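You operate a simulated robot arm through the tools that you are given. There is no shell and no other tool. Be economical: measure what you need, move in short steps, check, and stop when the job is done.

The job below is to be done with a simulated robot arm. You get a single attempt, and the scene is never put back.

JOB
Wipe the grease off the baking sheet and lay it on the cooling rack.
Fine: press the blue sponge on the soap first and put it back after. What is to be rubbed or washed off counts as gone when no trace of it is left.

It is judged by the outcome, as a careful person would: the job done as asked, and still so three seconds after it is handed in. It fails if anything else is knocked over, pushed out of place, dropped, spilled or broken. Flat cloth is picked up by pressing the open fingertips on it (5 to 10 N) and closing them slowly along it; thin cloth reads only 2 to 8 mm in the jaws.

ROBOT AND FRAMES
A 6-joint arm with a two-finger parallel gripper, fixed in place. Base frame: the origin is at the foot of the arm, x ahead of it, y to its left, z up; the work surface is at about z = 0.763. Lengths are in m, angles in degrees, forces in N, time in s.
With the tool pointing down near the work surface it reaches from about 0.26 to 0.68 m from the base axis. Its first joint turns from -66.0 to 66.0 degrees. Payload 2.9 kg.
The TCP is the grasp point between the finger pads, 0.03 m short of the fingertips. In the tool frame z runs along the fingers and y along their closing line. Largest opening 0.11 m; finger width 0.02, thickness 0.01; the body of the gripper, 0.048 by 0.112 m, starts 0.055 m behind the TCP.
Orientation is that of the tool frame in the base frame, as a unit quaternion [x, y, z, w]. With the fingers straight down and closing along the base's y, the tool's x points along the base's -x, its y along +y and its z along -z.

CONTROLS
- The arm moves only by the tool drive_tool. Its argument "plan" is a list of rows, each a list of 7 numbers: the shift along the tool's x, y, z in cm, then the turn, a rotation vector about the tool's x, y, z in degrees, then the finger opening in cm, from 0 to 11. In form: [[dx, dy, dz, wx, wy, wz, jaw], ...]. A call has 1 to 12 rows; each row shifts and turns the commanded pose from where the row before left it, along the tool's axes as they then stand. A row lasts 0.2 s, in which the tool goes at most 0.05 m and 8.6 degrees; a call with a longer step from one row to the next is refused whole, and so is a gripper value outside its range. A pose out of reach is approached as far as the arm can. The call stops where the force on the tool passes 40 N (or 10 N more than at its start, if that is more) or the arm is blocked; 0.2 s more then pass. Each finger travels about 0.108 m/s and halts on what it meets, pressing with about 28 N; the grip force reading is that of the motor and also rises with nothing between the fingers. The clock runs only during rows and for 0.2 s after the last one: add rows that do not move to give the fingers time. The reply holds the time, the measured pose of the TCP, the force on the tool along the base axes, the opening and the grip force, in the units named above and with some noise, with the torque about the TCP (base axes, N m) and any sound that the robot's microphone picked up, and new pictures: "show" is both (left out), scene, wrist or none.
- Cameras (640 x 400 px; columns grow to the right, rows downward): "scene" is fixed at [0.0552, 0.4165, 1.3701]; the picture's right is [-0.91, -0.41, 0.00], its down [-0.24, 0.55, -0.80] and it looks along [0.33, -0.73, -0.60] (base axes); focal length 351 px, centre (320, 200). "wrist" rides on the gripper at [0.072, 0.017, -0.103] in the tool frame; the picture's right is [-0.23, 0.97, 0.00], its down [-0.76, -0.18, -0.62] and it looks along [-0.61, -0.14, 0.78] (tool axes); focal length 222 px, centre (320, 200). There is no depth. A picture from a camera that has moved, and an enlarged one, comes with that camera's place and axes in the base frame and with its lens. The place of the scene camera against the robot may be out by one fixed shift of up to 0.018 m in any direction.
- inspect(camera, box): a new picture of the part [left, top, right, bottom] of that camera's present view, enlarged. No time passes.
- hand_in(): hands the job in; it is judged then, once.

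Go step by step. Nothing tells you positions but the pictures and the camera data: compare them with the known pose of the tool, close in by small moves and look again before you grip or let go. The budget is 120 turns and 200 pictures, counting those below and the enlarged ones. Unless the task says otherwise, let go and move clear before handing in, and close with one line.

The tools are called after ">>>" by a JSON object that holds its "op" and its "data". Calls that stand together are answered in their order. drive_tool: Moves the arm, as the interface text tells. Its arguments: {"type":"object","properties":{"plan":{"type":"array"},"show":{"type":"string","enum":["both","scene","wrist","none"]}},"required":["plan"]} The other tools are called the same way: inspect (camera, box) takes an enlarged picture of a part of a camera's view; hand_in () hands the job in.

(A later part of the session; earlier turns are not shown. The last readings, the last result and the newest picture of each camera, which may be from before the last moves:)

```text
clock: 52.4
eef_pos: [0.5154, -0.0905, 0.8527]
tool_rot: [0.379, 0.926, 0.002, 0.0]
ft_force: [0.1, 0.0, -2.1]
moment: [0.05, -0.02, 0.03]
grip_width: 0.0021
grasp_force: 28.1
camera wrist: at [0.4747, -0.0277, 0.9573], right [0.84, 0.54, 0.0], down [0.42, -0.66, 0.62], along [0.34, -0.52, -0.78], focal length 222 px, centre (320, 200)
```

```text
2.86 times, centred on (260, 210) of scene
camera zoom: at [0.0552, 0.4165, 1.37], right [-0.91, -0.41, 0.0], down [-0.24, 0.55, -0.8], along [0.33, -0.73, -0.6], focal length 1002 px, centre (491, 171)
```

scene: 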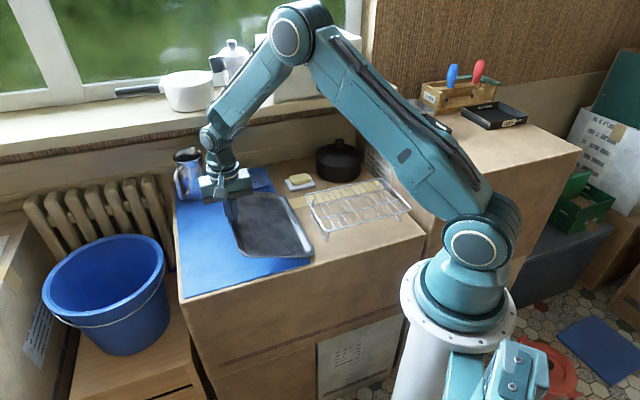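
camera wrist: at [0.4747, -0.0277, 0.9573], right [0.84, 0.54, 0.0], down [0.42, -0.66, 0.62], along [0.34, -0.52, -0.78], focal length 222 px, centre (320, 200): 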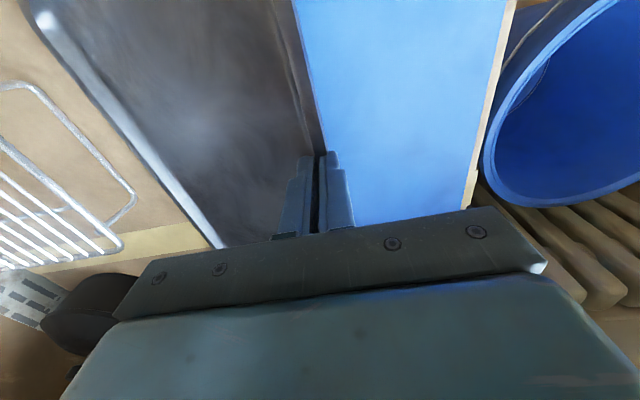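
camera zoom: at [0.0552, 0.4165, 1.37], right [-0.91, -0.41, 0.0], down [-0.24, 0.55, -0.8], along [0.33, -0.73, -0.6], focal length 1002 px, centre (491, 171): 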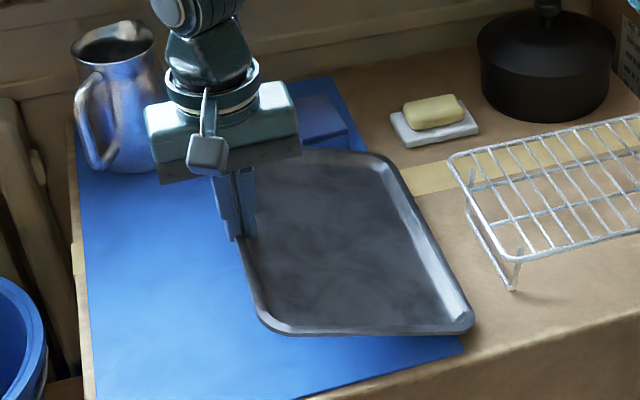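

The wall is now flush (2.1 mm). Continue the arc, tilting the tool with the tray to about 40°.

>>> {"op": "drive_tool", "data": {"plan": [[0, -0.83, -1.63, -5.5, 0, 0, 0], [0, -0.83, -1.63, -5.5, 0, 0, 0], [0, -0.83, -1.63, -5.5, 0, 0, 0], [0, -0.83, -1.63, -5.5, 0, 0, 0]]}}

>>> {"op": "inspect", "data": {"camera": "scene", "box": [180, 120, 340, 280]}}

```text
clock: 53.4
eef_pos: [0.486, -0.1224, 0.9132]
tool_rot: [0.371, 0.908, 0.179, 0.073]
ft_force: [-0.3, -0.1, -2.1]
moment: [0.09, -0.08, 0.0]
grip_width: 0.0023
grasp_force: 28.2
camera wrist: at [0.4172, -0.088, 1.0156], right [0.79, 0.48, 0.37], down [0.26, -0.82, 0.51], along [0.55, -0.31, -0.78], focal length 222 px, centre (320, 200)
```

scene: 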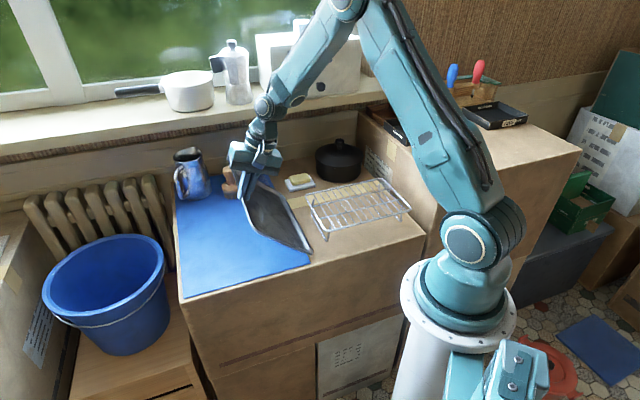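
wrist: 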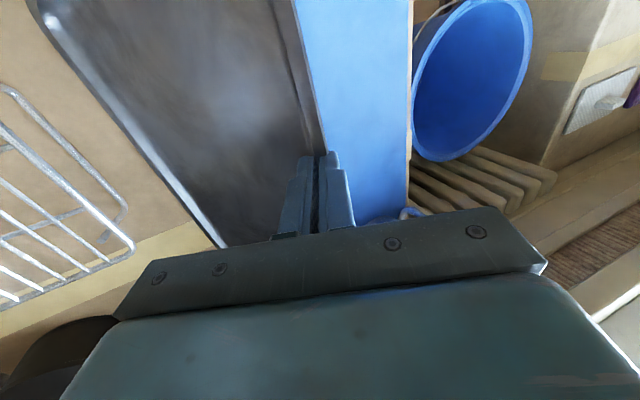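

```text
2.50 times, centred on (260, 200) of scene
camera zoom: at [0.0552, 0.4165, 1.3701], right [-0.91, -0.41, 0.0], down [-0.24, 0.55, -0.8], along [0.33, -0.73, -0.6], focal length 877 px, centre (470, 200)
```

zoom: 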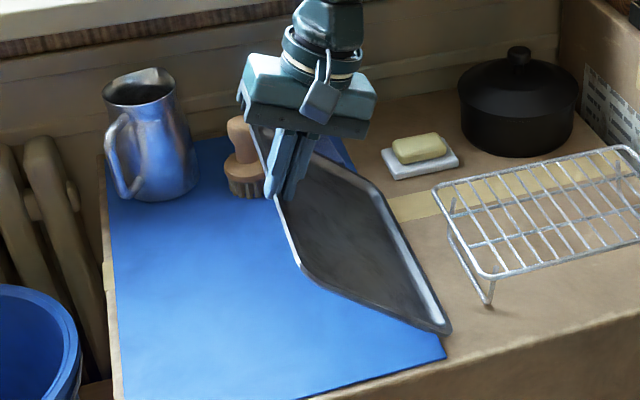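

The tray holds steady relative to the tool. Continue the arc to about 68°.

>>> {"op": "drive_tool", "data": {"plan": [[0, -0.83, -1.63, -5.5, 0, 0, 0], [0, -0.83, -1.63, -5.5, 0, 0, 0], [0, -0.83, -1.63, -5.5, 0, 0, 0], [0, -0.83, -1.63, -5.5, 0, 0, 0], [0, -0.83, -1.63, -5.5, 0, 0, 0]]}}

>>> {"op": "inspect", "data": {"camera": "scene", "box": [180, 120, 340, 280]}}

```text
clock: 54.6
eef_pos: [0.4316, -0.1765, 0.9595]
tool_rot: [0.344, 0.839, 0.389, 0.159]
ft_force: [-0.7, -0.7, -2.9]
moment: [0.0, 0.02, 0.01]
grip_width: 0.0024
grasp_force: 27.7
camera wrist: at [0.3314, -0.1748, 1.0394], right [0.6, 0.29, 0.74], down [0.13, -0.96, 0.27], along [0.79, -0.06, -0.61], focal length 222 px, centre (320, 200)
```

scene: 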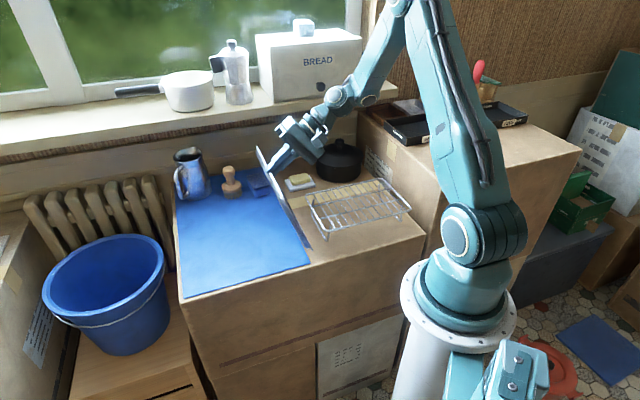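
wrist: 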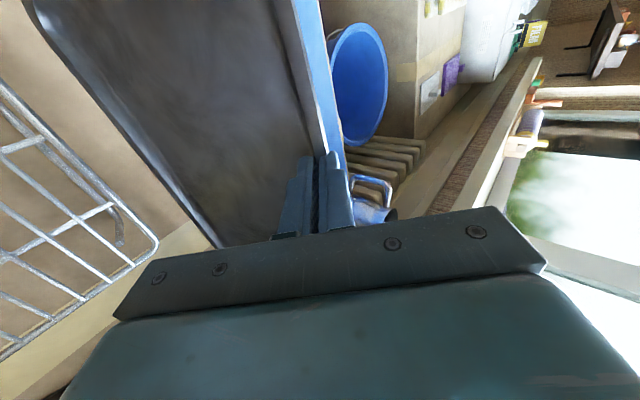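

```text
2.50 times, centred on (260, 200) of scene
camera zoom: at [0.0552, 0.4165, 1.3701], right [-0.91, -0.41, 0.0], down [-0.24, 0.55, -0.8], along [0.33, -0.73, -0.6], focal length 877 px, centre (470, 200)
```

zoom: 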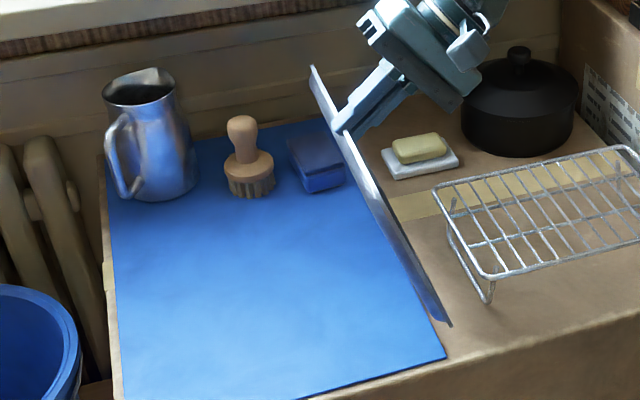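

The tray is near vertical and hangs well. Lift it straight up, gently.

>>> {"op": "drive_tool", "data": {"plan": [[0, 0.76, -0.65, 0, 0, 0, 0], [0, 1.14, -0.97, 0, 0, 0, 0], [0, 1.52, -1.3, 0, 0, 0, 0], [0, 1.52, -1.3, 0, 0, 0, 0], [0, 0, 0, 0, 0, 0, 0]]}}

>>> {"op": "inspect", "data": {"camera": "scene", "box": [180, 100, 340, 280]}}

```text
clock: 55.8
eef_pos: [0.4319, -0.178, 1.025]
tool_rot: [0.344, 0.84, 0.389, 0.159]
ft_force: [0.1, 0.1, -2.4]
moment: [-0.01, 0.01, -0.02]
grip_width: 0.0026
grasp_force: 27.8
camera wrist: at [0.331, -0.1762, 1.1032], right [0.6, 0.29, 0.74], down [0.13, -0.96, 0.27], along [0.79, -0.07, -0.61], focal length 222 px, centre (320, 200)
```

scene: 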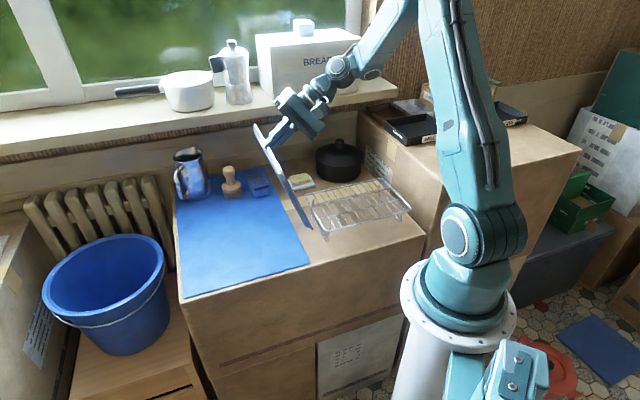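
wrist: 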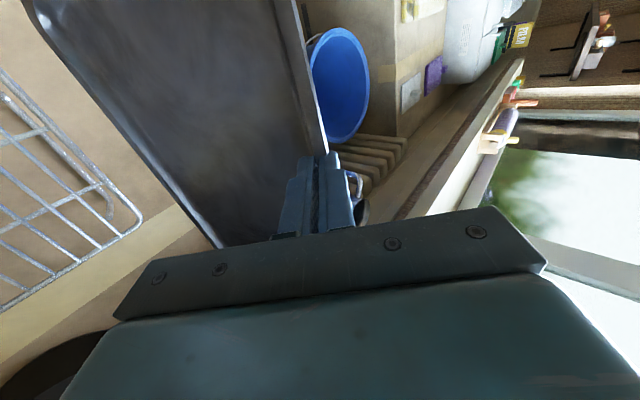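

```text
2.22 times, centred on (260, 190) of scene
camera zoom: at [0.0552, 0.4165, 1.3701], right [-0.91, -0.41, 0.0], down [-0.24, 0.55, -0.8], along [0.33, -0.73, -0.6], focal length 779 px, centre (453, 222)
```

zoom: 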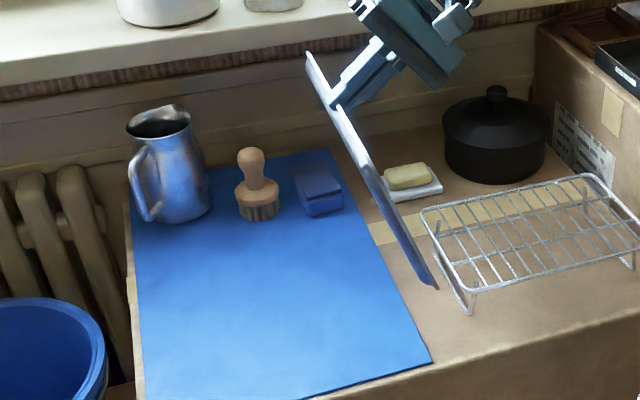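

Held at about 2.4 N and stable. Raise it further and shift towards the base side, before turning it.

>>> {"op": "drive_tool", "data": {"plan": [[0, 1.52, -1.3, 0, 0, 0, 0], [0, 1.52, -1.3, 0, 0, 0, 0], [0, 1.52, -1.3, 0, 0, 0, 0], [0.6, -1.02, -1.2, 0, 0, 0, 0], [0.6, -1.02, -1.2, 0, 0, 0, 0], [0.6, -1.02, -1.2, 0, 0, 0, 0], [0.6, -1.02, -1.2, 0, 0, 0, 0], [0.6, -1.02, -1.2, 0, 0, 0, 0], [0.6, -1.02, -1.2, 0, 0, 0, 0]]}}

```text
clock: 57.8
eef_pos: [0.3403, -0.2196, 1.0834]
tool_rot: [0.344, 0.84, 0.389, 0.158]
ft_force: [0.0, -0.3, -1.7]
moment: [0.0, 0.0, -0.01]
grip_width: 0.0024
grasp_force: 27.9
camera wrist: at [0.2402, -0.2185, 1.164], right [0.6, 0.29, 0.74], down [0.13, -0.96, 0.27], along [0.79, -0.07, -0.61], focal length 222 px, centre (320, 200)
```

scene: 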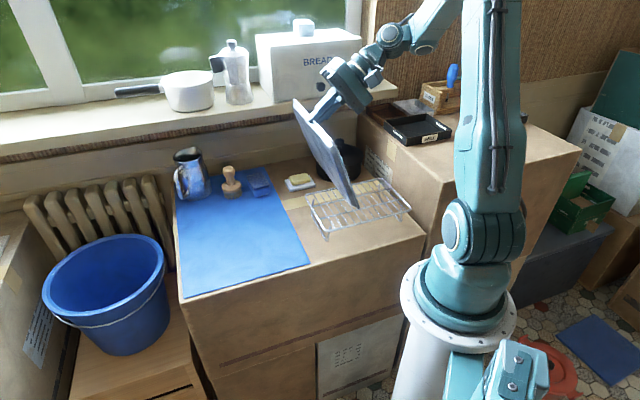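
wrist: 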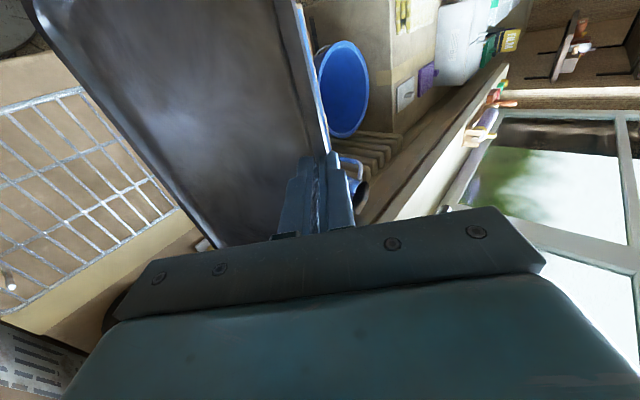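

Now turn the hanging tray about the vertical, in gentle steps.

>>> {"op": "drive_tool", "data": {"plan": [[0, 0, 0, 0, 4.57, -3.87, 0], [0, 0, 0, 0, 4.57, -3.87, 0], [0, 0, 0, 0, 4.57, -3.87, 0], [0, 0, 0, 0, 4.57, -3.87, 0], [0, 0, 0, 0, 4.57, -3.87, 0], [0, 0, 0, 0, 4.57, -3.87, 0], [0, 0, 0, 0, 4.57, -3.87, 0]]}}

```text
clock: 59.4
eef_pos: [0.3233, -0.1776, 1.0319]
tool_rot: [0.019, 0.908, 0.419, 0.01]
ft_force: [0.5, 0.6, -2.7]
moment: [0.03, 0.0, 0.02]
grip_width: 0.0023
grasp_force: 27.3
out of reach, approached as far as the arm can: row 4, 5, 6, 7
camera wrist: at [0.2475, -0.2422, 1.1117], right [0.26, 0.62, 0.74], down [0.73, -0.62, 0.27], along [0.63, 0.48, -0.61], focal length 222 px, centre (320, 200)
```

scene: 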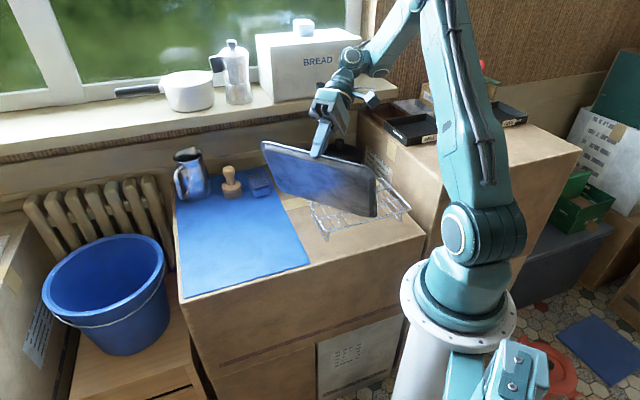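
wrist: 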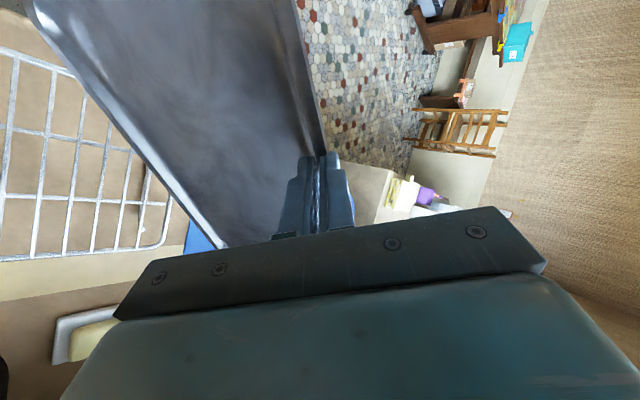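

The arm ran into its first-joint limit mid-turn (the tray is still held). Shift away from that limit and check the pose.

>>> {"op": "drive_tool", "data": {"plan": [[-1.4, 0.39, 0.46, 0, 0, 0, 0], [-1.4, 0.39, 0.46, 0, 0, 0, 0], [-1.4, 0.39, 0.46, 0, 0, 0, 0], [-1.4, 0.39, 0.46, 0, 0, 0, 0], [-1.4, 0.39, 0.46, 0, 0, 0, 0], [0, 0, 0, 0, 0, 0, 0]]}}

```text
clock: 60.8
eef_pos: [0.3914, -0.1448, 1.0246]
tool_rot: [0.023, 0.908, 0.419, 0.01]
ft_force: [-0.9, -0.4, -3.4]
moment: [0.01, 0.01, 0.0]
grip_width: 0.0024
grasp_force: 28.3
out of reach, approached as far as the arm can: row 2, 4
camera wrist: at [0.3143, -0.2088, 1.1049], right [0.26, 0.62, 0.74], down [0.73, -0.63, 0.27], along [0.63, 0.47, -0.61], focal length 222 px, centre (320, 200)
```

scene: 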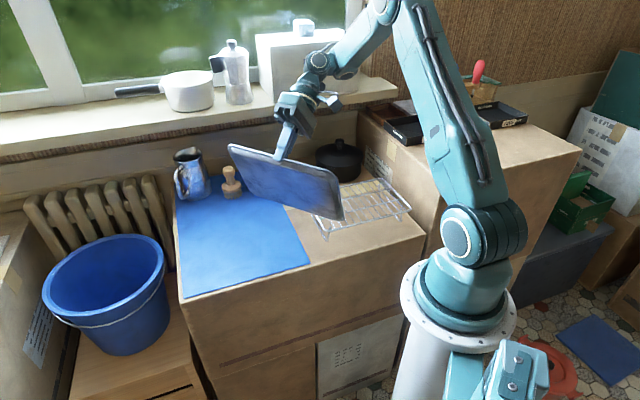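
wrist: 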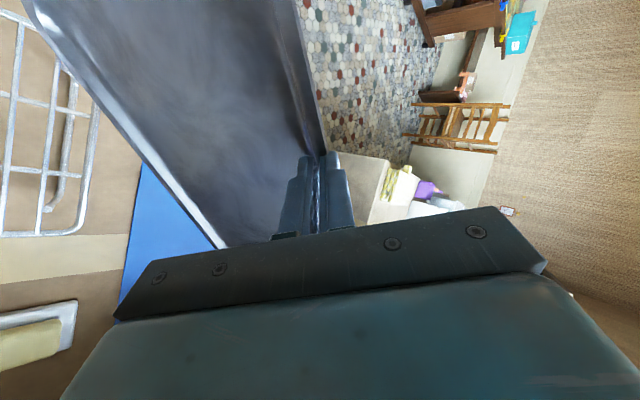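

>>> {"op": "drive_tool", "data": {"plan": [[0, 0.76, -0.65, 0, 0, 0, 0], [0, 0.76, -0.65, 0, 0, 0, 0], [0, 0, 0, 0, 4.57, -3.87, 0], [0, 0, 0, 0, 4.57, -3.87, 0]], "show": "none"}}

```text
clock: 61.8
eef_pos: [0.37, -0.1172, 1.0111]
tool_rot: [-0.074, 0.905, 0.418, -0.034]
ft_force: [-1.3, 0.5, -2.8]
moment: [0.03, 0.0, -0.03]
grip_width: 0.0022
grasp_force: 27.7
out of reach, approached as far as the arm can: row 1, 2, 3, 4
```

The arm cannot point its tool inward while leaning, so that lay-down direction is out. Instead I'll lay the tray with the gripper on the rack's left end (no turn). Turn back first.

>>> {"op": "drive_tool", "data": {"plan": [[0, 0, 0, 0, -4.57, 3.87, 0], [0, 0, 0, 0, -4.57, 3.87, 0], [0, 0, 0, 0, -4.57, 3.87, 0], [0, 0, 0, 0, -4.57, 3.87, 0], [0, 0, 0, 0, -4.57, 3.87, 0], [0, 0, 0, 0, -4.57, 3.87, 0], [0, 0, 0, 0, -4.57, 3.87, 0], [0, 0, 0, 0, -4.57, 3.87, 0], [0, 0, 0, 0, -4.57, 3.87, 0]]}}

```text
clock: 63.8
eef_pos: [0.3703, -0.1183, 1.0135]
tool_rot: [0.345, 0.84, 0.389, 0.159]
ft_force: [-0.1, -1.0, -3.0]
moment: [0.0, 0.0, -0.01]
grip_width: 0.0022
grasp_force: 27.9
camera wrist: at [0.2701, -0.1159, 1.093], right [0.61, 0.29, 0.74], down [0.13, -0.96, 0.27], along [0.79, -0.07, -0.61], focal length 222 px, centre (320, 200)
```

scene: 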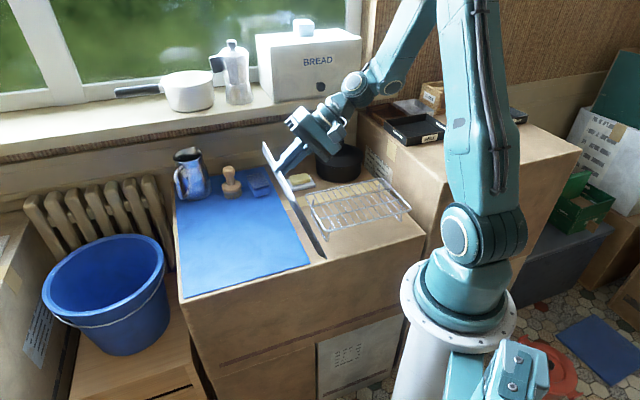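
wrist: 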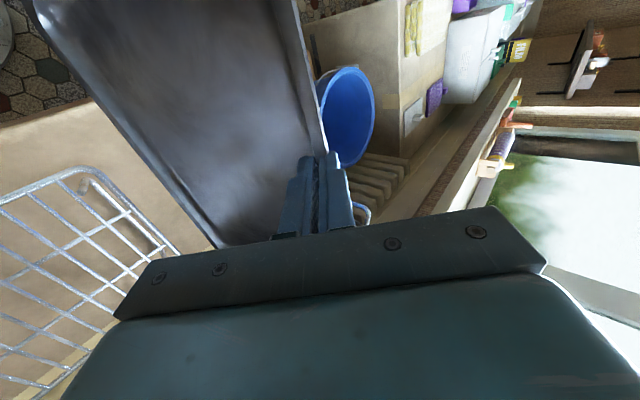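

The tray is held as before. Move back low over the mat (1.5 cm clearance) and test whether the grip also holds the tray at a shallower 45°.

>>> {"op": "drive_tool", "data": {"plan": [[-1.7, -0.2, 1.23, 0, 0, 0, 0], [-1.7, -0.2, 1.23, 0, 0, 0, 0], [-1.7, -0.2, 1.23, 0, 0, 0, 0], [-1.7, -0.2, 1.23, 0, 0, 0, 0], [-1.7, -0.2, 1.23, 0, 0, 0, 0], [0, 0, 0, 4, 0, 0, 0], [0, 0, 0, 4, 0, 0, 0], [0, 0, 0, 4, 0, 0, 0]]}}

>>> {"op": "inspect", "data": {"camera": "scene", "box": [180, 120, 340, 280]}}

```text
clock: 65.6
eef_pos: [0.4587, -0.1484, 0.9664]
tool_rot: [0.36, 0.875, 0.299, 0.121]
ft_force: [-0.3, 0.1, -3.8]
moment: [0.08, -0.04, -0.02]
grip_width: 0.0024
grasp_force: 28.1
camera wrist: at [0.3712, -0.1337, 1.0579], right [0.7, 0.39, 0.59], down [0.18, -0.91, 0.38], along [0.69, -0.16, -0.71], focal length 222 px, centre (320, 200)
```

scene: 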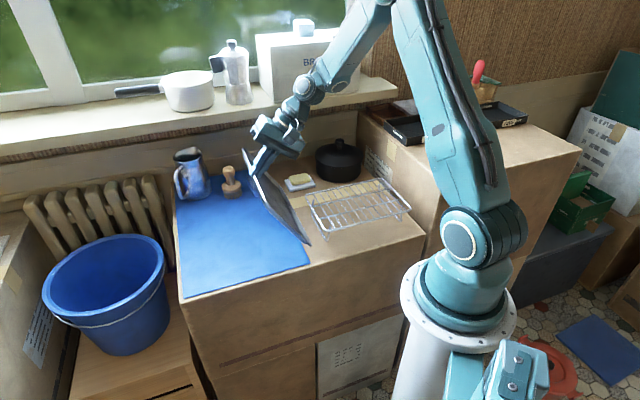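
wrist: 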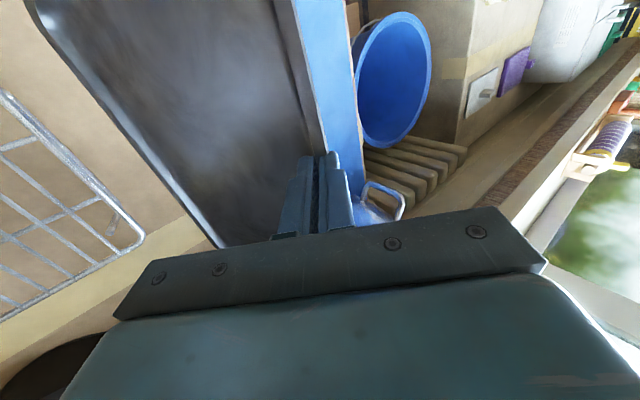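

```text
2.50 times, centred on (260, 200) of scene
camera zoom: at [0.0552, 0.4165, 1.3701], right [-0.91, -0.41, 0.0], down [-0.24, 0.55, -0.8], along [0.33, -0.73, -0.6], focal length 877 px, centre (470, 200)
```

zoom: 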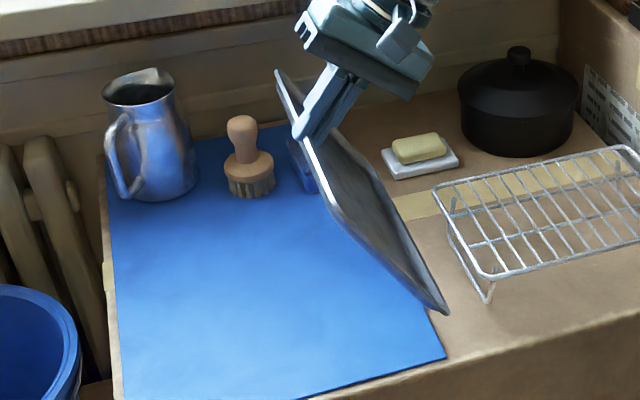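

Holds unchanged at about 56°. Tilt another 12° while lowering slightly.

>>> {"op": "drive_tool", "data": {"plan": [[0, -0.3, 0.4, 4, 0, 0, 0], [0, -0.3, 0.4, 4, 0, 0, 0], [0, -0.3, 0.4, 4, 0, 0, 0], [0, 0, 0, 0, 0, 0, 0]]}}

>>> {"op": "inspect", "data": {"camera": "scene", "box": [180, 120, 340, 280]}}

```text
clock: 66.6
eef_pos: [0.4597, -0.1488, 0.9499]
tool_rot: [0.369, 0.902, 0.206, 0.083]
ft_force: [-0.2, 0.2, -2.3]
moment: [0.12, -0.07, -0.02]
grip_width: 0.0021
grasp_force: 27.8
camera wrist: at [0.3852, -0.1198, 1.0506], right [0.78, 0.47, 0.42], down [0.24, -0.84, 0.48], along [0.58, -0.27, -0.77], focal length 222 px, centre (320, 200)
```

scene: 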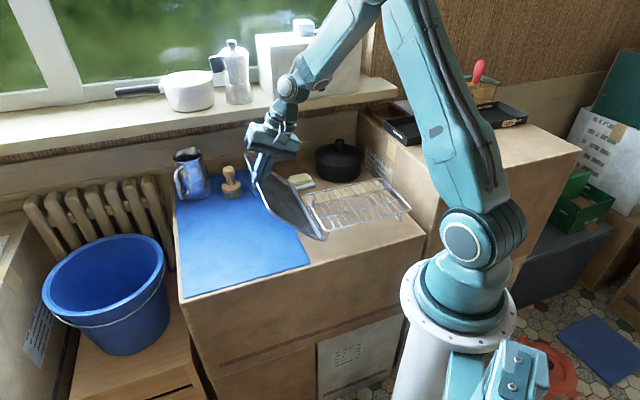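
wrist: 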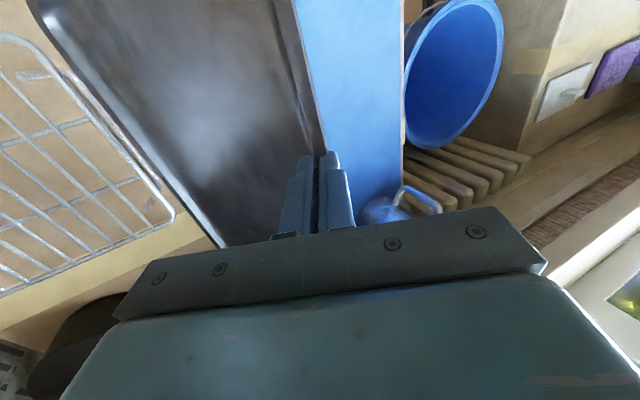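

```text
2.50 times, centred on (260, 200) of scene
camera zoom: at [0.0552, 0.4165, 1.3701], right [-0.91, -0.41, 0.0], down [-0.24, 0.55, -0.8], along [0.33, -0.73, -0.6], focal length 877 px, centre (470, 200)
```

zoom: 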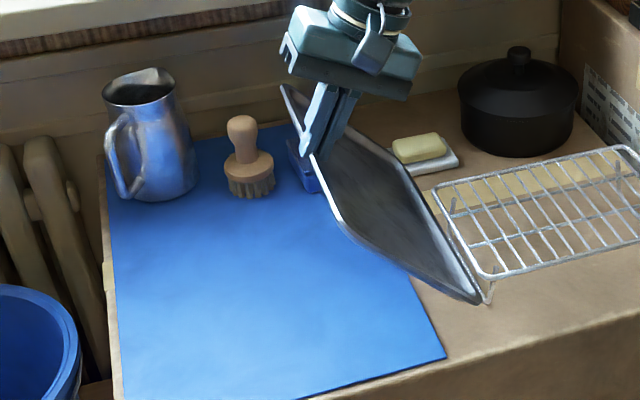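

Still firm at about 44°. The grip is stronger than feared, so I move away from the rack and test down to nearly level, low over the mat.

>>> {"op": "drive_tool", "data": {"plan": [[0, 1.8, 0.87, 0, 0, 0, 0], [0, 1.8, 0.87, 0, 0, 0, 0], [0, 1.8, 0.87, 0, 0, 0, 0], [0, 1.8, 0.87, 0, 0, 0, 0], [0, -0.35, 0.9, 4, 0, 0, 0], [0, -0.3, 0.95, 4, 0, 0, 0], [0, -0.2, 0.95, 4, 0, 0, 0], [0, 0, 0, 0, 0, 0, 0]]}}

>>> {"op": "inspect", "data": {"camera": "scene", "box": [180, 120, 340, 280]}}

```text
clock: 68.4
eef_pos: [0.5159, -0.0903, 0.9209]
tool_rot: [0.376, 0.919, 0.109, 0.044]
ft_force: [0.6, 0.9, -1.9]
moment: [0.14, -0.13, -0.02]
grip_width: 0.0023
grasp_force: 27.8
camera wrist: at [0.4577, -0.0456, 1.0255], right [0.83, 0.51, 0.23], down [0.32, -0.76, 0.56], along [0.46, -0.39, -0.79], focal length 222 px, centre (320, 200)
```

scene: 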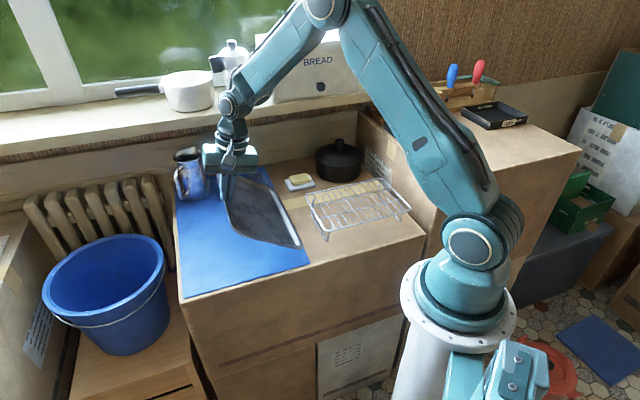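
wrist: 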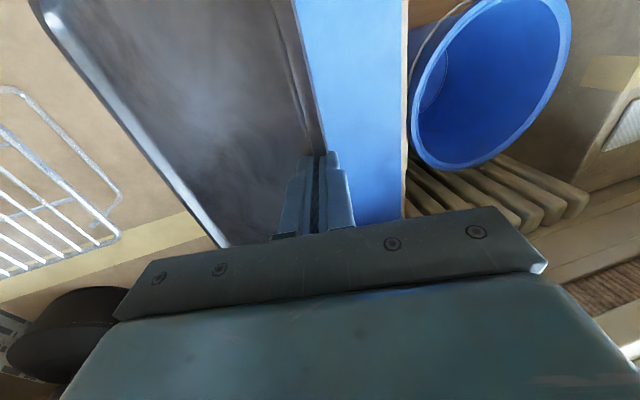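

```text
2.50 times, centred on (260, 200) of scene
camera zoom: at [0.0552, 0.4165, 1.3701], right [-0.91, -0.41, 0.0], down [-0.24, 0.55, -0.8], along [0.33, -0.73, -0.6], focal length 877 px, centre (470, 200)
```

zoom: 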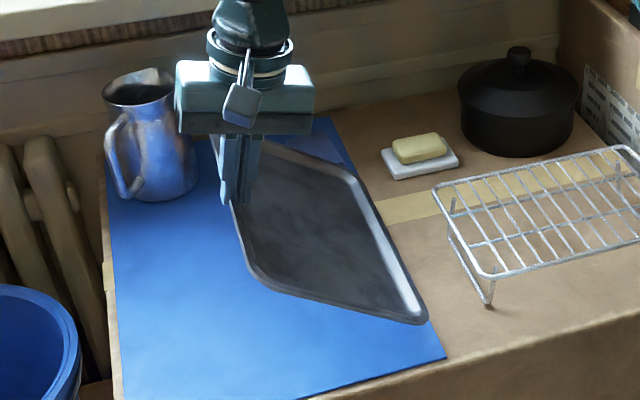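

Holds at about 32° too. Go on to a vertical tool (tray about 18°), still low.

>>> {"op": "drive_tool", "data": {"plan": [[0, -0.2, 0.8, 4.5, 0, 0, 0], [0, -0.1, 0.8, 4.5, 0, 0, 0], [0, 0, 0.8, 4.5, 0, 0, 0], [0, 0, 0, 0, 0, 0, 0]]}}

>>> {"op": "inspect", "data": {"camera": "scene", "box": [180, 120, 340, 280]}}

```text
clock: 69.4
eef_pos: [0.5155, -0.09, 0.8969]
tool_rot: [0.379, 0.925, 0.002, 0.0]
ft_force: [0.0, -0.4, -1.4]
moment: [0.15, -0.11, 0.01]
grip_width: 0.0025
grasp_force: 27.8
camera wrist: at [0.4755, -0.0271, 0.9995], right [0.84, 0.53, 0.0], down [0.42, -0.66, 0.62], along [0.33, -0.52, -0.78], focal length 222 px, centre (320, 200)
```

scene: 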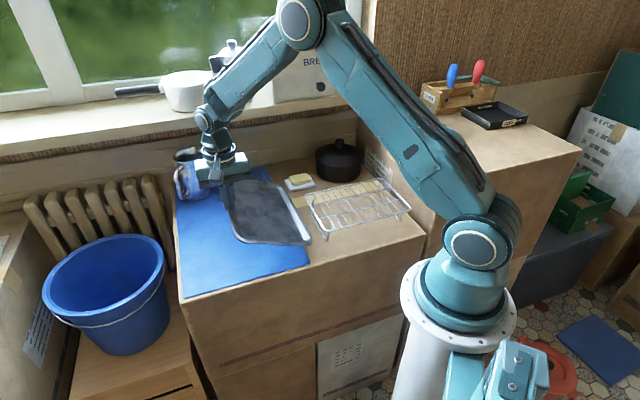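
wrist: 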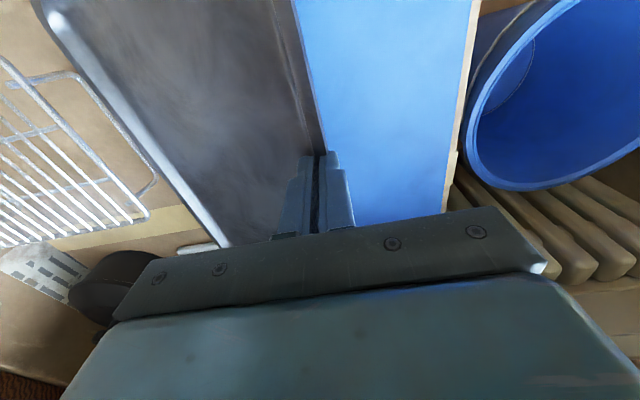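

```text
2.50 times, centred on (260, 200) of scene
camera zoom: at [0.0552, 0.4165, 1.3701], right [-0.91, -0.41, 0.0], down [-0.24, 0.55, -0.8], along [0.33, -0.73, -0.6], focal length 877 px, centre (470, 200)
```

zoom: 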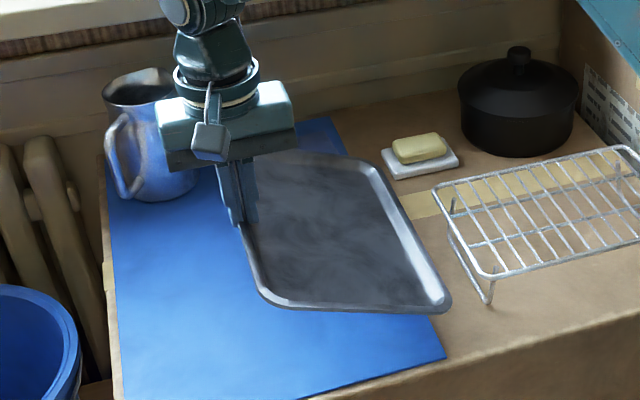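

The tray holds firmly with the tool vertical, drooping about 18°. So the earlier-tested base-side lay-down works with a vertical tool: raise to z = 1.03 and move beside the rack.

>>> {"op": "drive_tool", "data": {"plan": [[0, 0, -1, 0, 0, 0, 0], [0, 0, -2, 0, 0, 0, 0], [0, 0, -2.5, 0, 0, 0, 0], [0, 0, -2.5, 0, 0, 0, 0], [0, 0, -2.5, 0, 0, 0, 0], [0, 0, -2, 0, 0, 0, 0], [1, -1.4, -1, 0, 0, 0, 0], [1.5, -2, 0, 0, 0, 0, 0], [1.7, -2.2, 0, 0, 0, 0, 0], [1.7, -2.2, 0, 0, 0, 0, 0], [1.5, -2, 0, 0, 0, 0, 0], [0.8, -1.1, 0, 0, 0, 0, 0]]}}

```text
clock: 72.0
eef_pos: [0.3835, -0.1117, 1.0319]
tool_rot: [0.379, 0.926, 0.002, 0.0]
ft_force: [0.1, -0.1, -1.8]
moment: [0.12, -0.13, 0.02]
grip_width: 0.0026
grasp_force: 27.7
camera wrist: at [0.3417, -0.0493, 1.1346], right [0.84, 0.53, 0.0], down [0.42, -0.66, 0.62], along [0.34, -0.52, -0.78], focal length 222 px, centre (320, 200)
```

scene: 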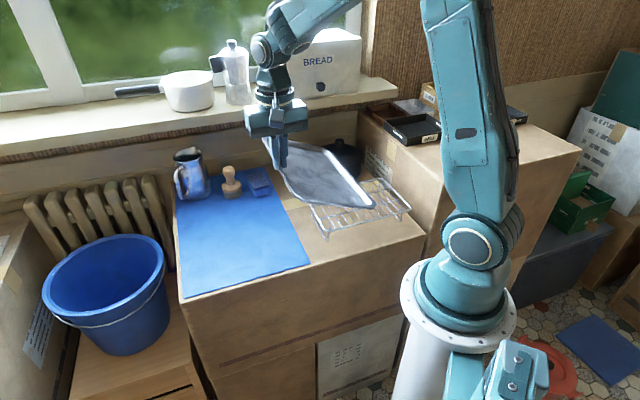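
wrist: 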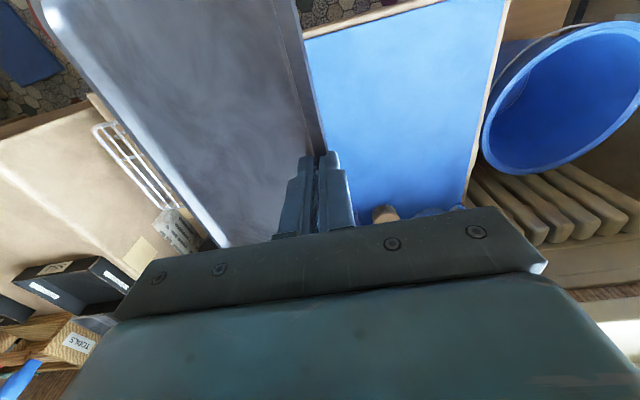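

Steady. Turn the tray 88° about the vertical in two gentle calls.

>>> {"op": "drive_tool", "data": {"plan": [[0, 0, 0, 0, 0, -2, 0], [0, 0, 0, 0, 0, -4, 0], [0, 0, 0, 0, 0, -4, 0], [0, 0, 0, 0, 0, -4, 0], [0, 0, 0, 0, 0, -4, 0], [0, 0, 0, 0, 0, -4, 0], [0, 0, 0, 0, 0, -4, 0], [0, 0, 0, 0, 0, -4, 0], [0, 0, 0, 0, 0, -4, 0], [0, 0, 0, 0, 0, -4, 0], [0, 0, 0, 0, 0, -4, 0], [0, 0, 0, 0, 0, -2, 0]], "show": "scene"}}

>>> {"op": "drive_tool", "data": {"plan": [[0, 0, 0, 0, 0, -2, 0], [0, 0, 0, 0, 0, -4, 0], [0, 0, 0, 0, 0, -4, 0], [0, 0, 0, 0, 0, -4, 0], [0, 0, 0, 0, 0, -4, 0], [0, 0, 0, 0, 0, -4, 0], [0, 0, 0, 0, 0, -4, 0], [0, 0, 0, 0, 0, -4, 0], [0, 0, 0, 0, 0, -4, 0], [0, 0, 0, 0, 0, -4, 0], [0, 0, 0, 0, 0, -4, 0], [0, 0, 0, 0, 0, -2, 0]]}}

```text
clock: 74.6
eef_pos: [0.3815, -0.1108, 1.0325]
tool_rot: [0.004, 1.0, 0.001, 0.001]
ft_force: [1.4, -0.3, -2.2]
moment: [0.19, 0.0, -0.03]
grip_width: 0.0024
grasp_force: 28.0
```

scene: 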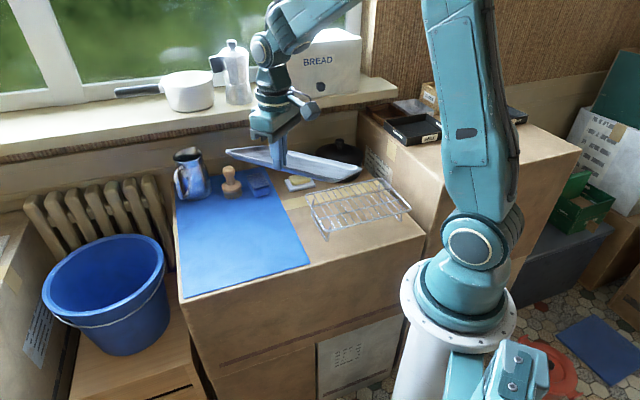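

```text
clock: 77.2
eef_pos: [0.3818, -0.1109, 1.0315]
tool_rot: [-0.37, 0.929, 0.001, 0.001]
ft_force: [0.1, 0.6, -2.3]
moment: [0.14, 0.15, -0.01]
grip_width: 0.0023
grasp_force: 27.5
camera wrist: at [0.3163, -0.1491, 1.1346], right [-0.51, 0.86, 0.0], down [0.67, 0.39, 0.63], along [0.54, 0.32, -0.78], focal length 222 px, centre (320, 200)
```

scene: 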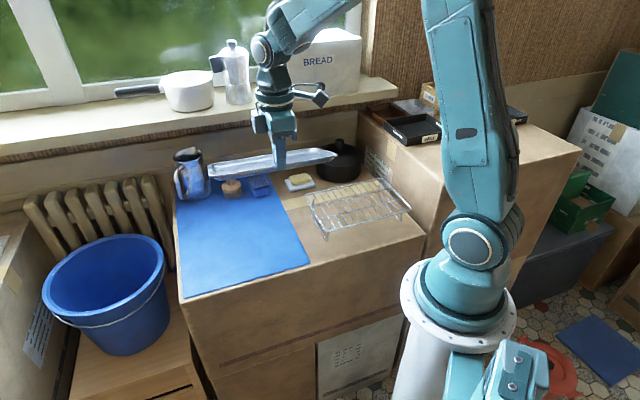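
wrist: 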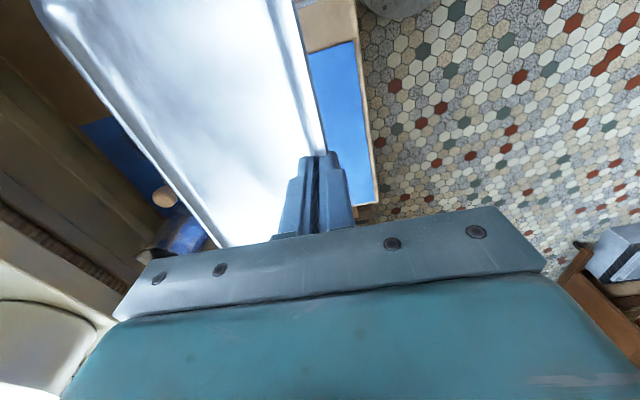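

Turned and aligned with the rack. Carry it over the rack at this height.

>>> {"op": "drive_tool", "data": {"plan": [[1.2, 0.1, 0, 0, 0, 0, 0], [2, 0.2, 0, 0, 0, 0, 0], [2.4, 0.25, 0, 0, 0, 0, 0], [2.4, 0.25, 0, 0, 0, 0, 0], [2.4, 0.25, 0, 0, 0, 0, 0], [2.4, 0.25, 0, 0, 0, 0, 0], [2.4, 0.25, 0, 0, 0, 0, 0], [2.2, 0.25, 0, 0, 0, 0, 0], [1.7, 0.15, 0, 0, 0, 0, 0], [1, 0.1, 0, 0, 0, 0, 0], [0, 0, 0, 0, 0, 0, 0]]}}

>>> {"op": "inspect", "data": {"camera": "scene", "box": [270, 110, 450, 260]}}

```text
clock: 79.6
eef_pos: [0.2203, -0.2334, 1.0324]
tool_rot: [-0.371, 0.929, 0.002, 0.001]
ft_force: [-1.0, 0.1, -2.3]
moment: [0.16, 0.17, -0.01]
grip_width: 0.0024
grasp_force: 28.1
camera wrist: at [0.1567, -0.2723, 1.1349], right [-0.5, 0.86, 0.0], down [0.67, 0.39, 0.63], along [0.54, 0.32, -0.78], focal length 222 px, centre (320, 200)
```

scene: 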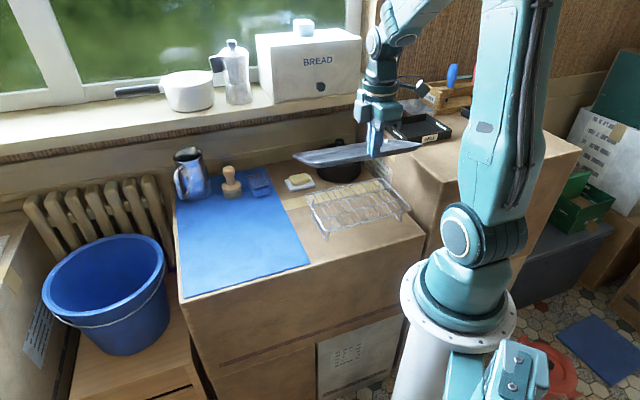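
wrist: 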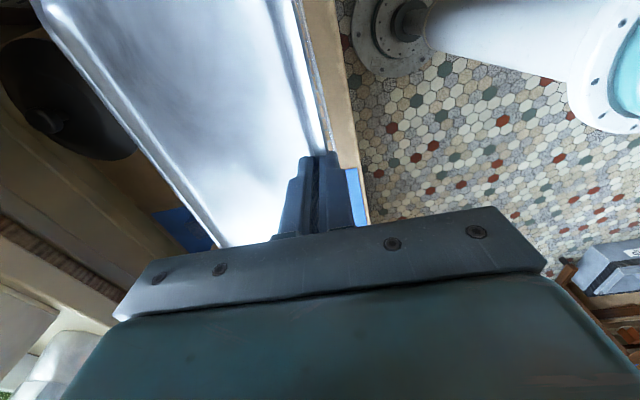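

```text
2.67 times, centred on (360, 185) of scene
camera zoom: at [0.0552, 0.4165, 1.3701], right [-0.91, -0.41, 0.0], down [-0.24, 0.55, -0.8], along [0.33, -0.73, -0.6], focal length 935 px, centre (213, 240)
```

zoom: 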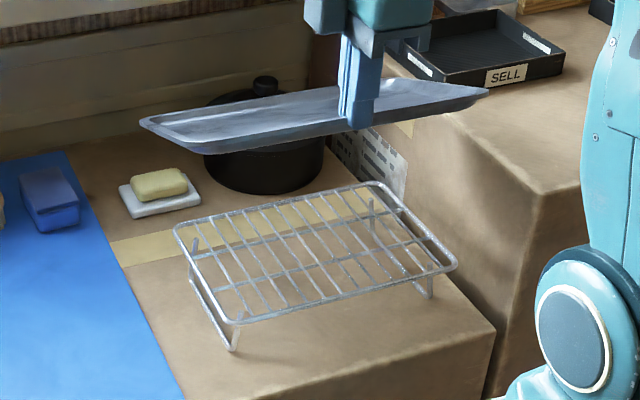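

Over the rack. Nudge 1.2 cm away from the box and slightly towards the base, then lower to just above touchdown.

>>> {"op": "drive_tool", "data": {"plan": [[-0.6, 0.4, 0, 0, 0, 0, 0], [-0.6, 0.3, 1, 0, 0, 0, 0], [0, 0, 2, 0, 0, 0, 0], [0, 0, 2.2, 0, 0, 0, 0], [0, 0, 2.2, 0, 0, 0, 0], [0, 0, 2, 0, 0, 0, 0], [0, 0, 1.2, 0, 0, 0, 0], [0, 0, 0, 0, 0, 0, 0]]}}

>>> {"op": "inspect", "data": {"camera": "scene", "box": [270, 130, 450, 260]}}

```text
clock: 81.4
eef_pos: [0.227, -0.2201, 0.9248]
tool_rot: [-0.371, 0.929, 0.0, 0.001]
ft_force: [-0.7, -0.5, -3.2]
moment: [0.17, 0.14, 0.02]
grip_width: 0.0025
grasp_force: 27.6
camera wrist: at [0.1613, -0.2582, 1.0279], right [-0.5, 0.86, 0.0], down [0.67, 0.39, 0.63], along [0.54, 0.32, -0.78], focal length 222 px, centre (320, 200)
```

scene: 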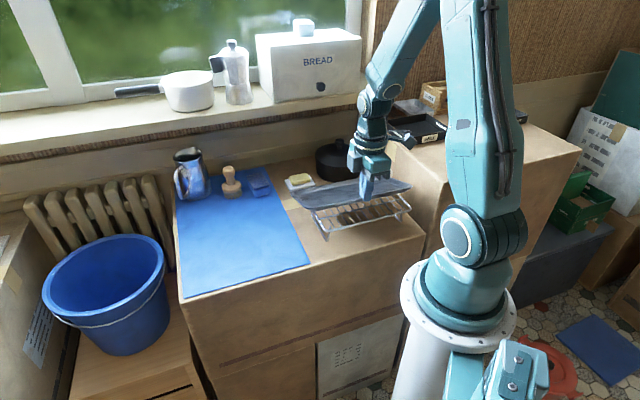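
wrist: 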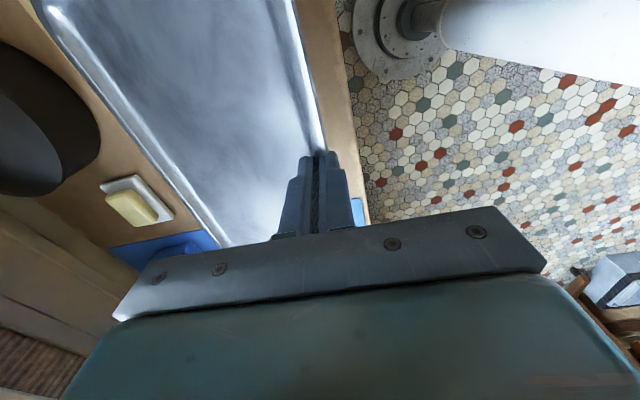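

```text
3.08 times, centred on (360, 195) of scene
camera zoom: at [0.0552, 0.4165, 1.3701], right [-0.91, -0.41, 0.0], down [-0.24, 0.55, -0.8], along [0.33, -0.73, -0.6], focal length 1079 px, centre (197, 215)
```

zoom: 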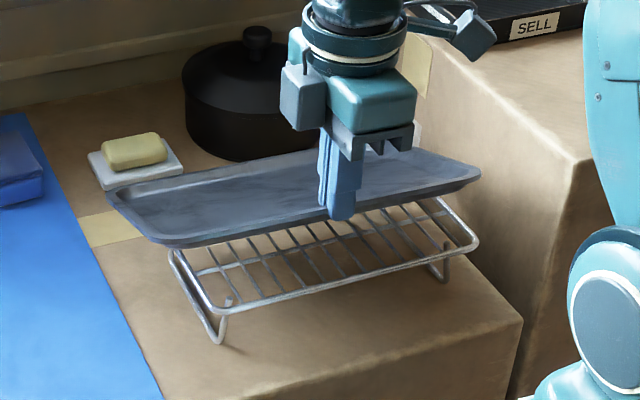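

Good alignment. Lower slowly until the far edge touches the rack.

>>> {"op": "drive_tool", "data": {"plan": [[0, 0, 1, 0, 0, 0, 0], [0, 0, 0.7, 0, 0, 0, 0], [0, 0, 0.5, 0, 0, 0, 0], [0, 0, 0.4, 0, 0, 0, 0]]}}

>>> {"op": "inspect", "data": {"camera": "scene", "box": [270, 130, 450, 260]}}

```text
clock: 82.4
eef_pos: [0.2271, -0.221, 0.8987]
tool_rot: [-0.371, 0.929, 0.001, 0.003]
ft_force: [-0.8, 0.5, 0.2]
moment: [-0.45, 0.19, -0.22]
grip_width: 0.0028
grasp_force: 28.2
camera wrist: at [0.1611, -0.2581, 1.0022], right [-0.51, 0.86, 0.0], down [0.67, 0.39, 0.63], along [0.54, 0.32, -0.78], focal length 222 px, centre (320, 200)
```

scene: 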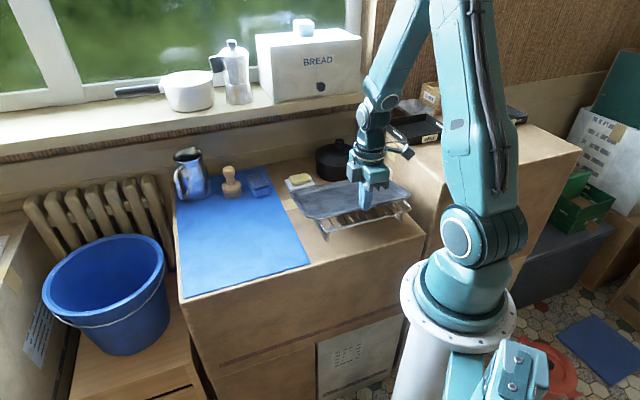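
wrist: 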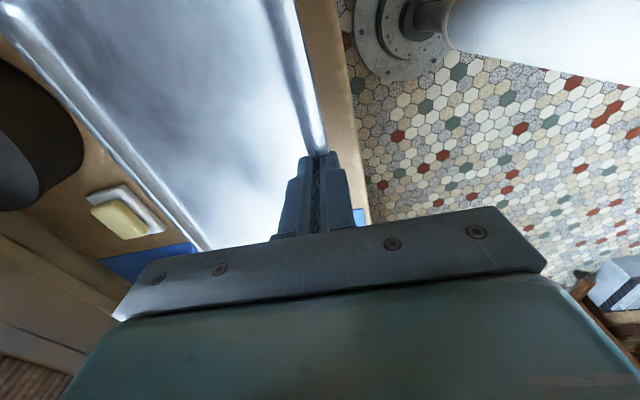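

```text
3.08 times, centred on (360, 195) of scene
camera zoom: at [0.0552, 0.4165, 1.37], right [-0.91, -0.41, 0.0], down [-0.24, 0.55, -0.8], along [0.33, -0.73, -0.6], focal length 1079 px, centre (197, 215)
```

zoom: 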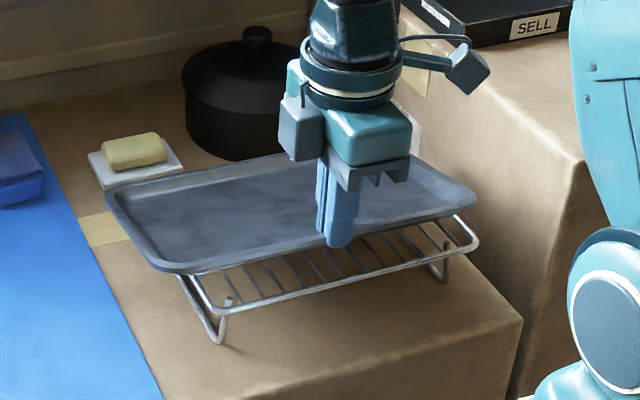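

The far edge has touched the rack. Lower the gripped edge along the arc.

>>> {"op": "drive_tool", "data": {"plan": [[0, 0.27, 1, 0, 0, 0, 0], [0, 0.22, 1, 0, 0, 0, 0], [0, 0.18, 1, 0, 0, 0, 0]]}}

>>> {"op": "inspect", "data": {"camera": "scene", "box": [270, 130, 450, 260]}}

```text
clock: 83.2
eef_pos: [0.2218, -0.2171, 0.8681]
tool_rot: [-0.371, 0.929, 0.0, 0.001]
ft_force: [1.3, 0.0, -0.2]
moment: [-0.35, 0.05, 0.25]
grip_width: 0.004
grasp_force: 28.1
camera wrist: at [0.1553, -0.2538, 0.9719], right [-0.51, 0.86, 0.0], down [0.67, 0.39, 0.63], along [0.54, 0.32, -0.78], focal length 222 px, centre (320, 200)
```

scene: 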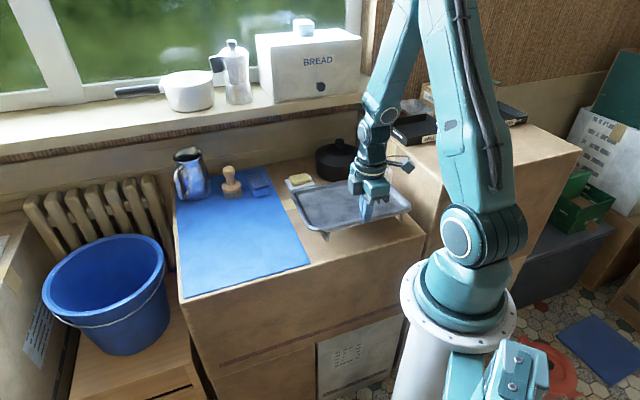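
wrist: 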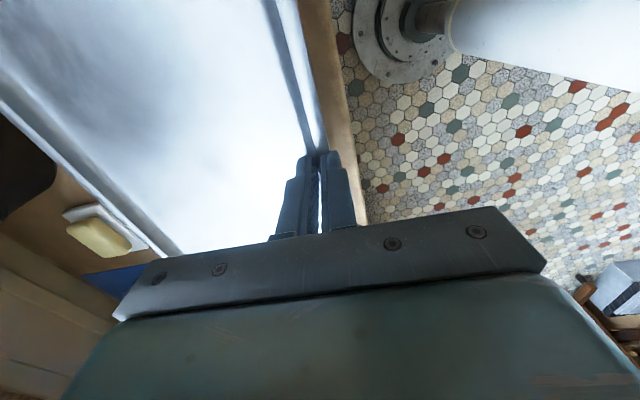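

```text
3.08 times, centred on (360, 195) of scene
camera zoom: at [0.0552, 0.4165, 1.37], right [-0.91, -0.41, 0.0], down [-0.24, 0.55, -0.8], along [0.33, -0.73, -0.6], focal length 1079 px, centre (197, 215)
```

zoom: 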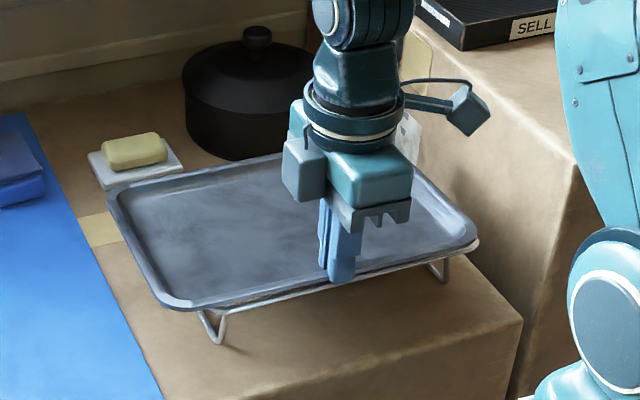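

Nearly flat. Lower the last bit slowly, watching the force.

>>> {"op": "drive_tool", "data": {"plan": [[0, 0.1, 0.7, 0, 0, 0, 0], [0, 0.05, 0.4, 0, 0, 0, 0], [0, 0, 0.3, 0, 0, 0, 0]]}}

>>> {"op": "inspect", "data": {"camera": "scene", "box": [270, 130, 450, 260]}}

```text
clock: 84.0
eef_pos: [0.2196, -0.2144, 0.8561]
tool_rot: [-0.37, 0.929, 0.001, 0.001]
ft_force: [-4.6, 4.1, 32.4]
moment: [-0.13, -0.04, 0.24]
grip_width: 0.0058
grasp_force: 27.6
camera wrist: at [0.1541, -0.2521, 0.9592], right [-0.5, 0.86, 0.0], down [0.67, 0.39, 0.63], along [0.54, 0.32, -0.78], focal length 222 px, centre (320, 200)
```

scene: 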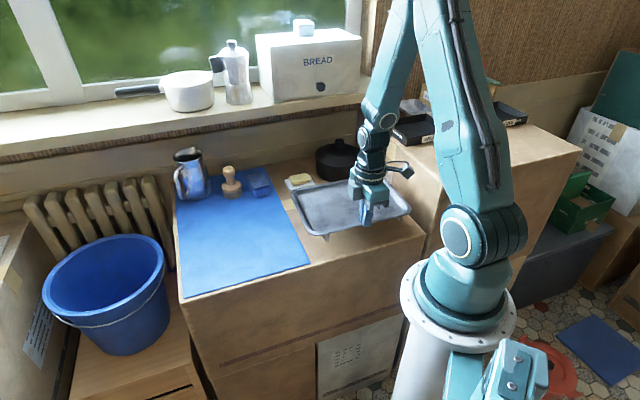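
wrist: 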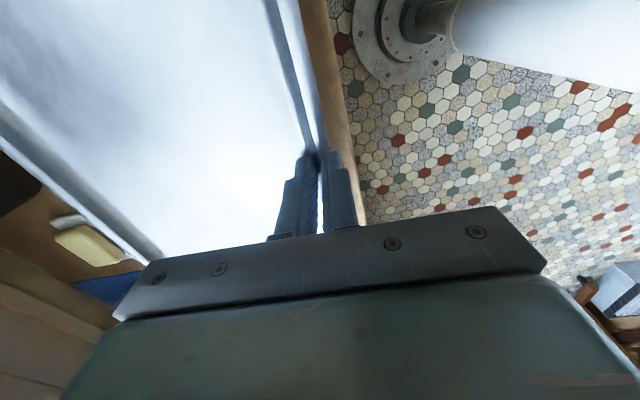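

```text
3.08 times, centred on (360, 195) of scene
camera zoom: at [0.0548, 0.4168, 1.37], right [-0.91, -0.41, 0.0], down [-0.24, 0.55, -0.8], along [0.33, -0.73, -0.6], focal length 1079 px, centre (197, 215)
```

zoom: 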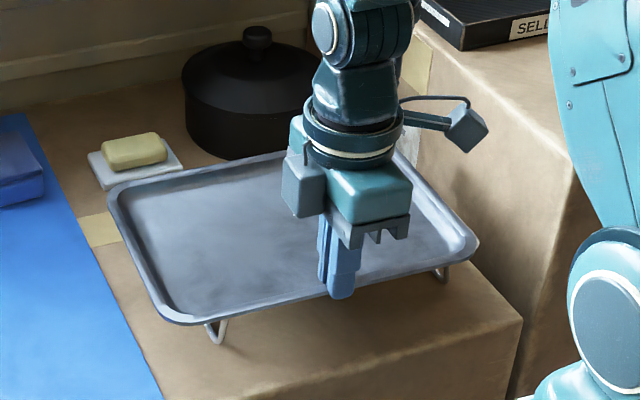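

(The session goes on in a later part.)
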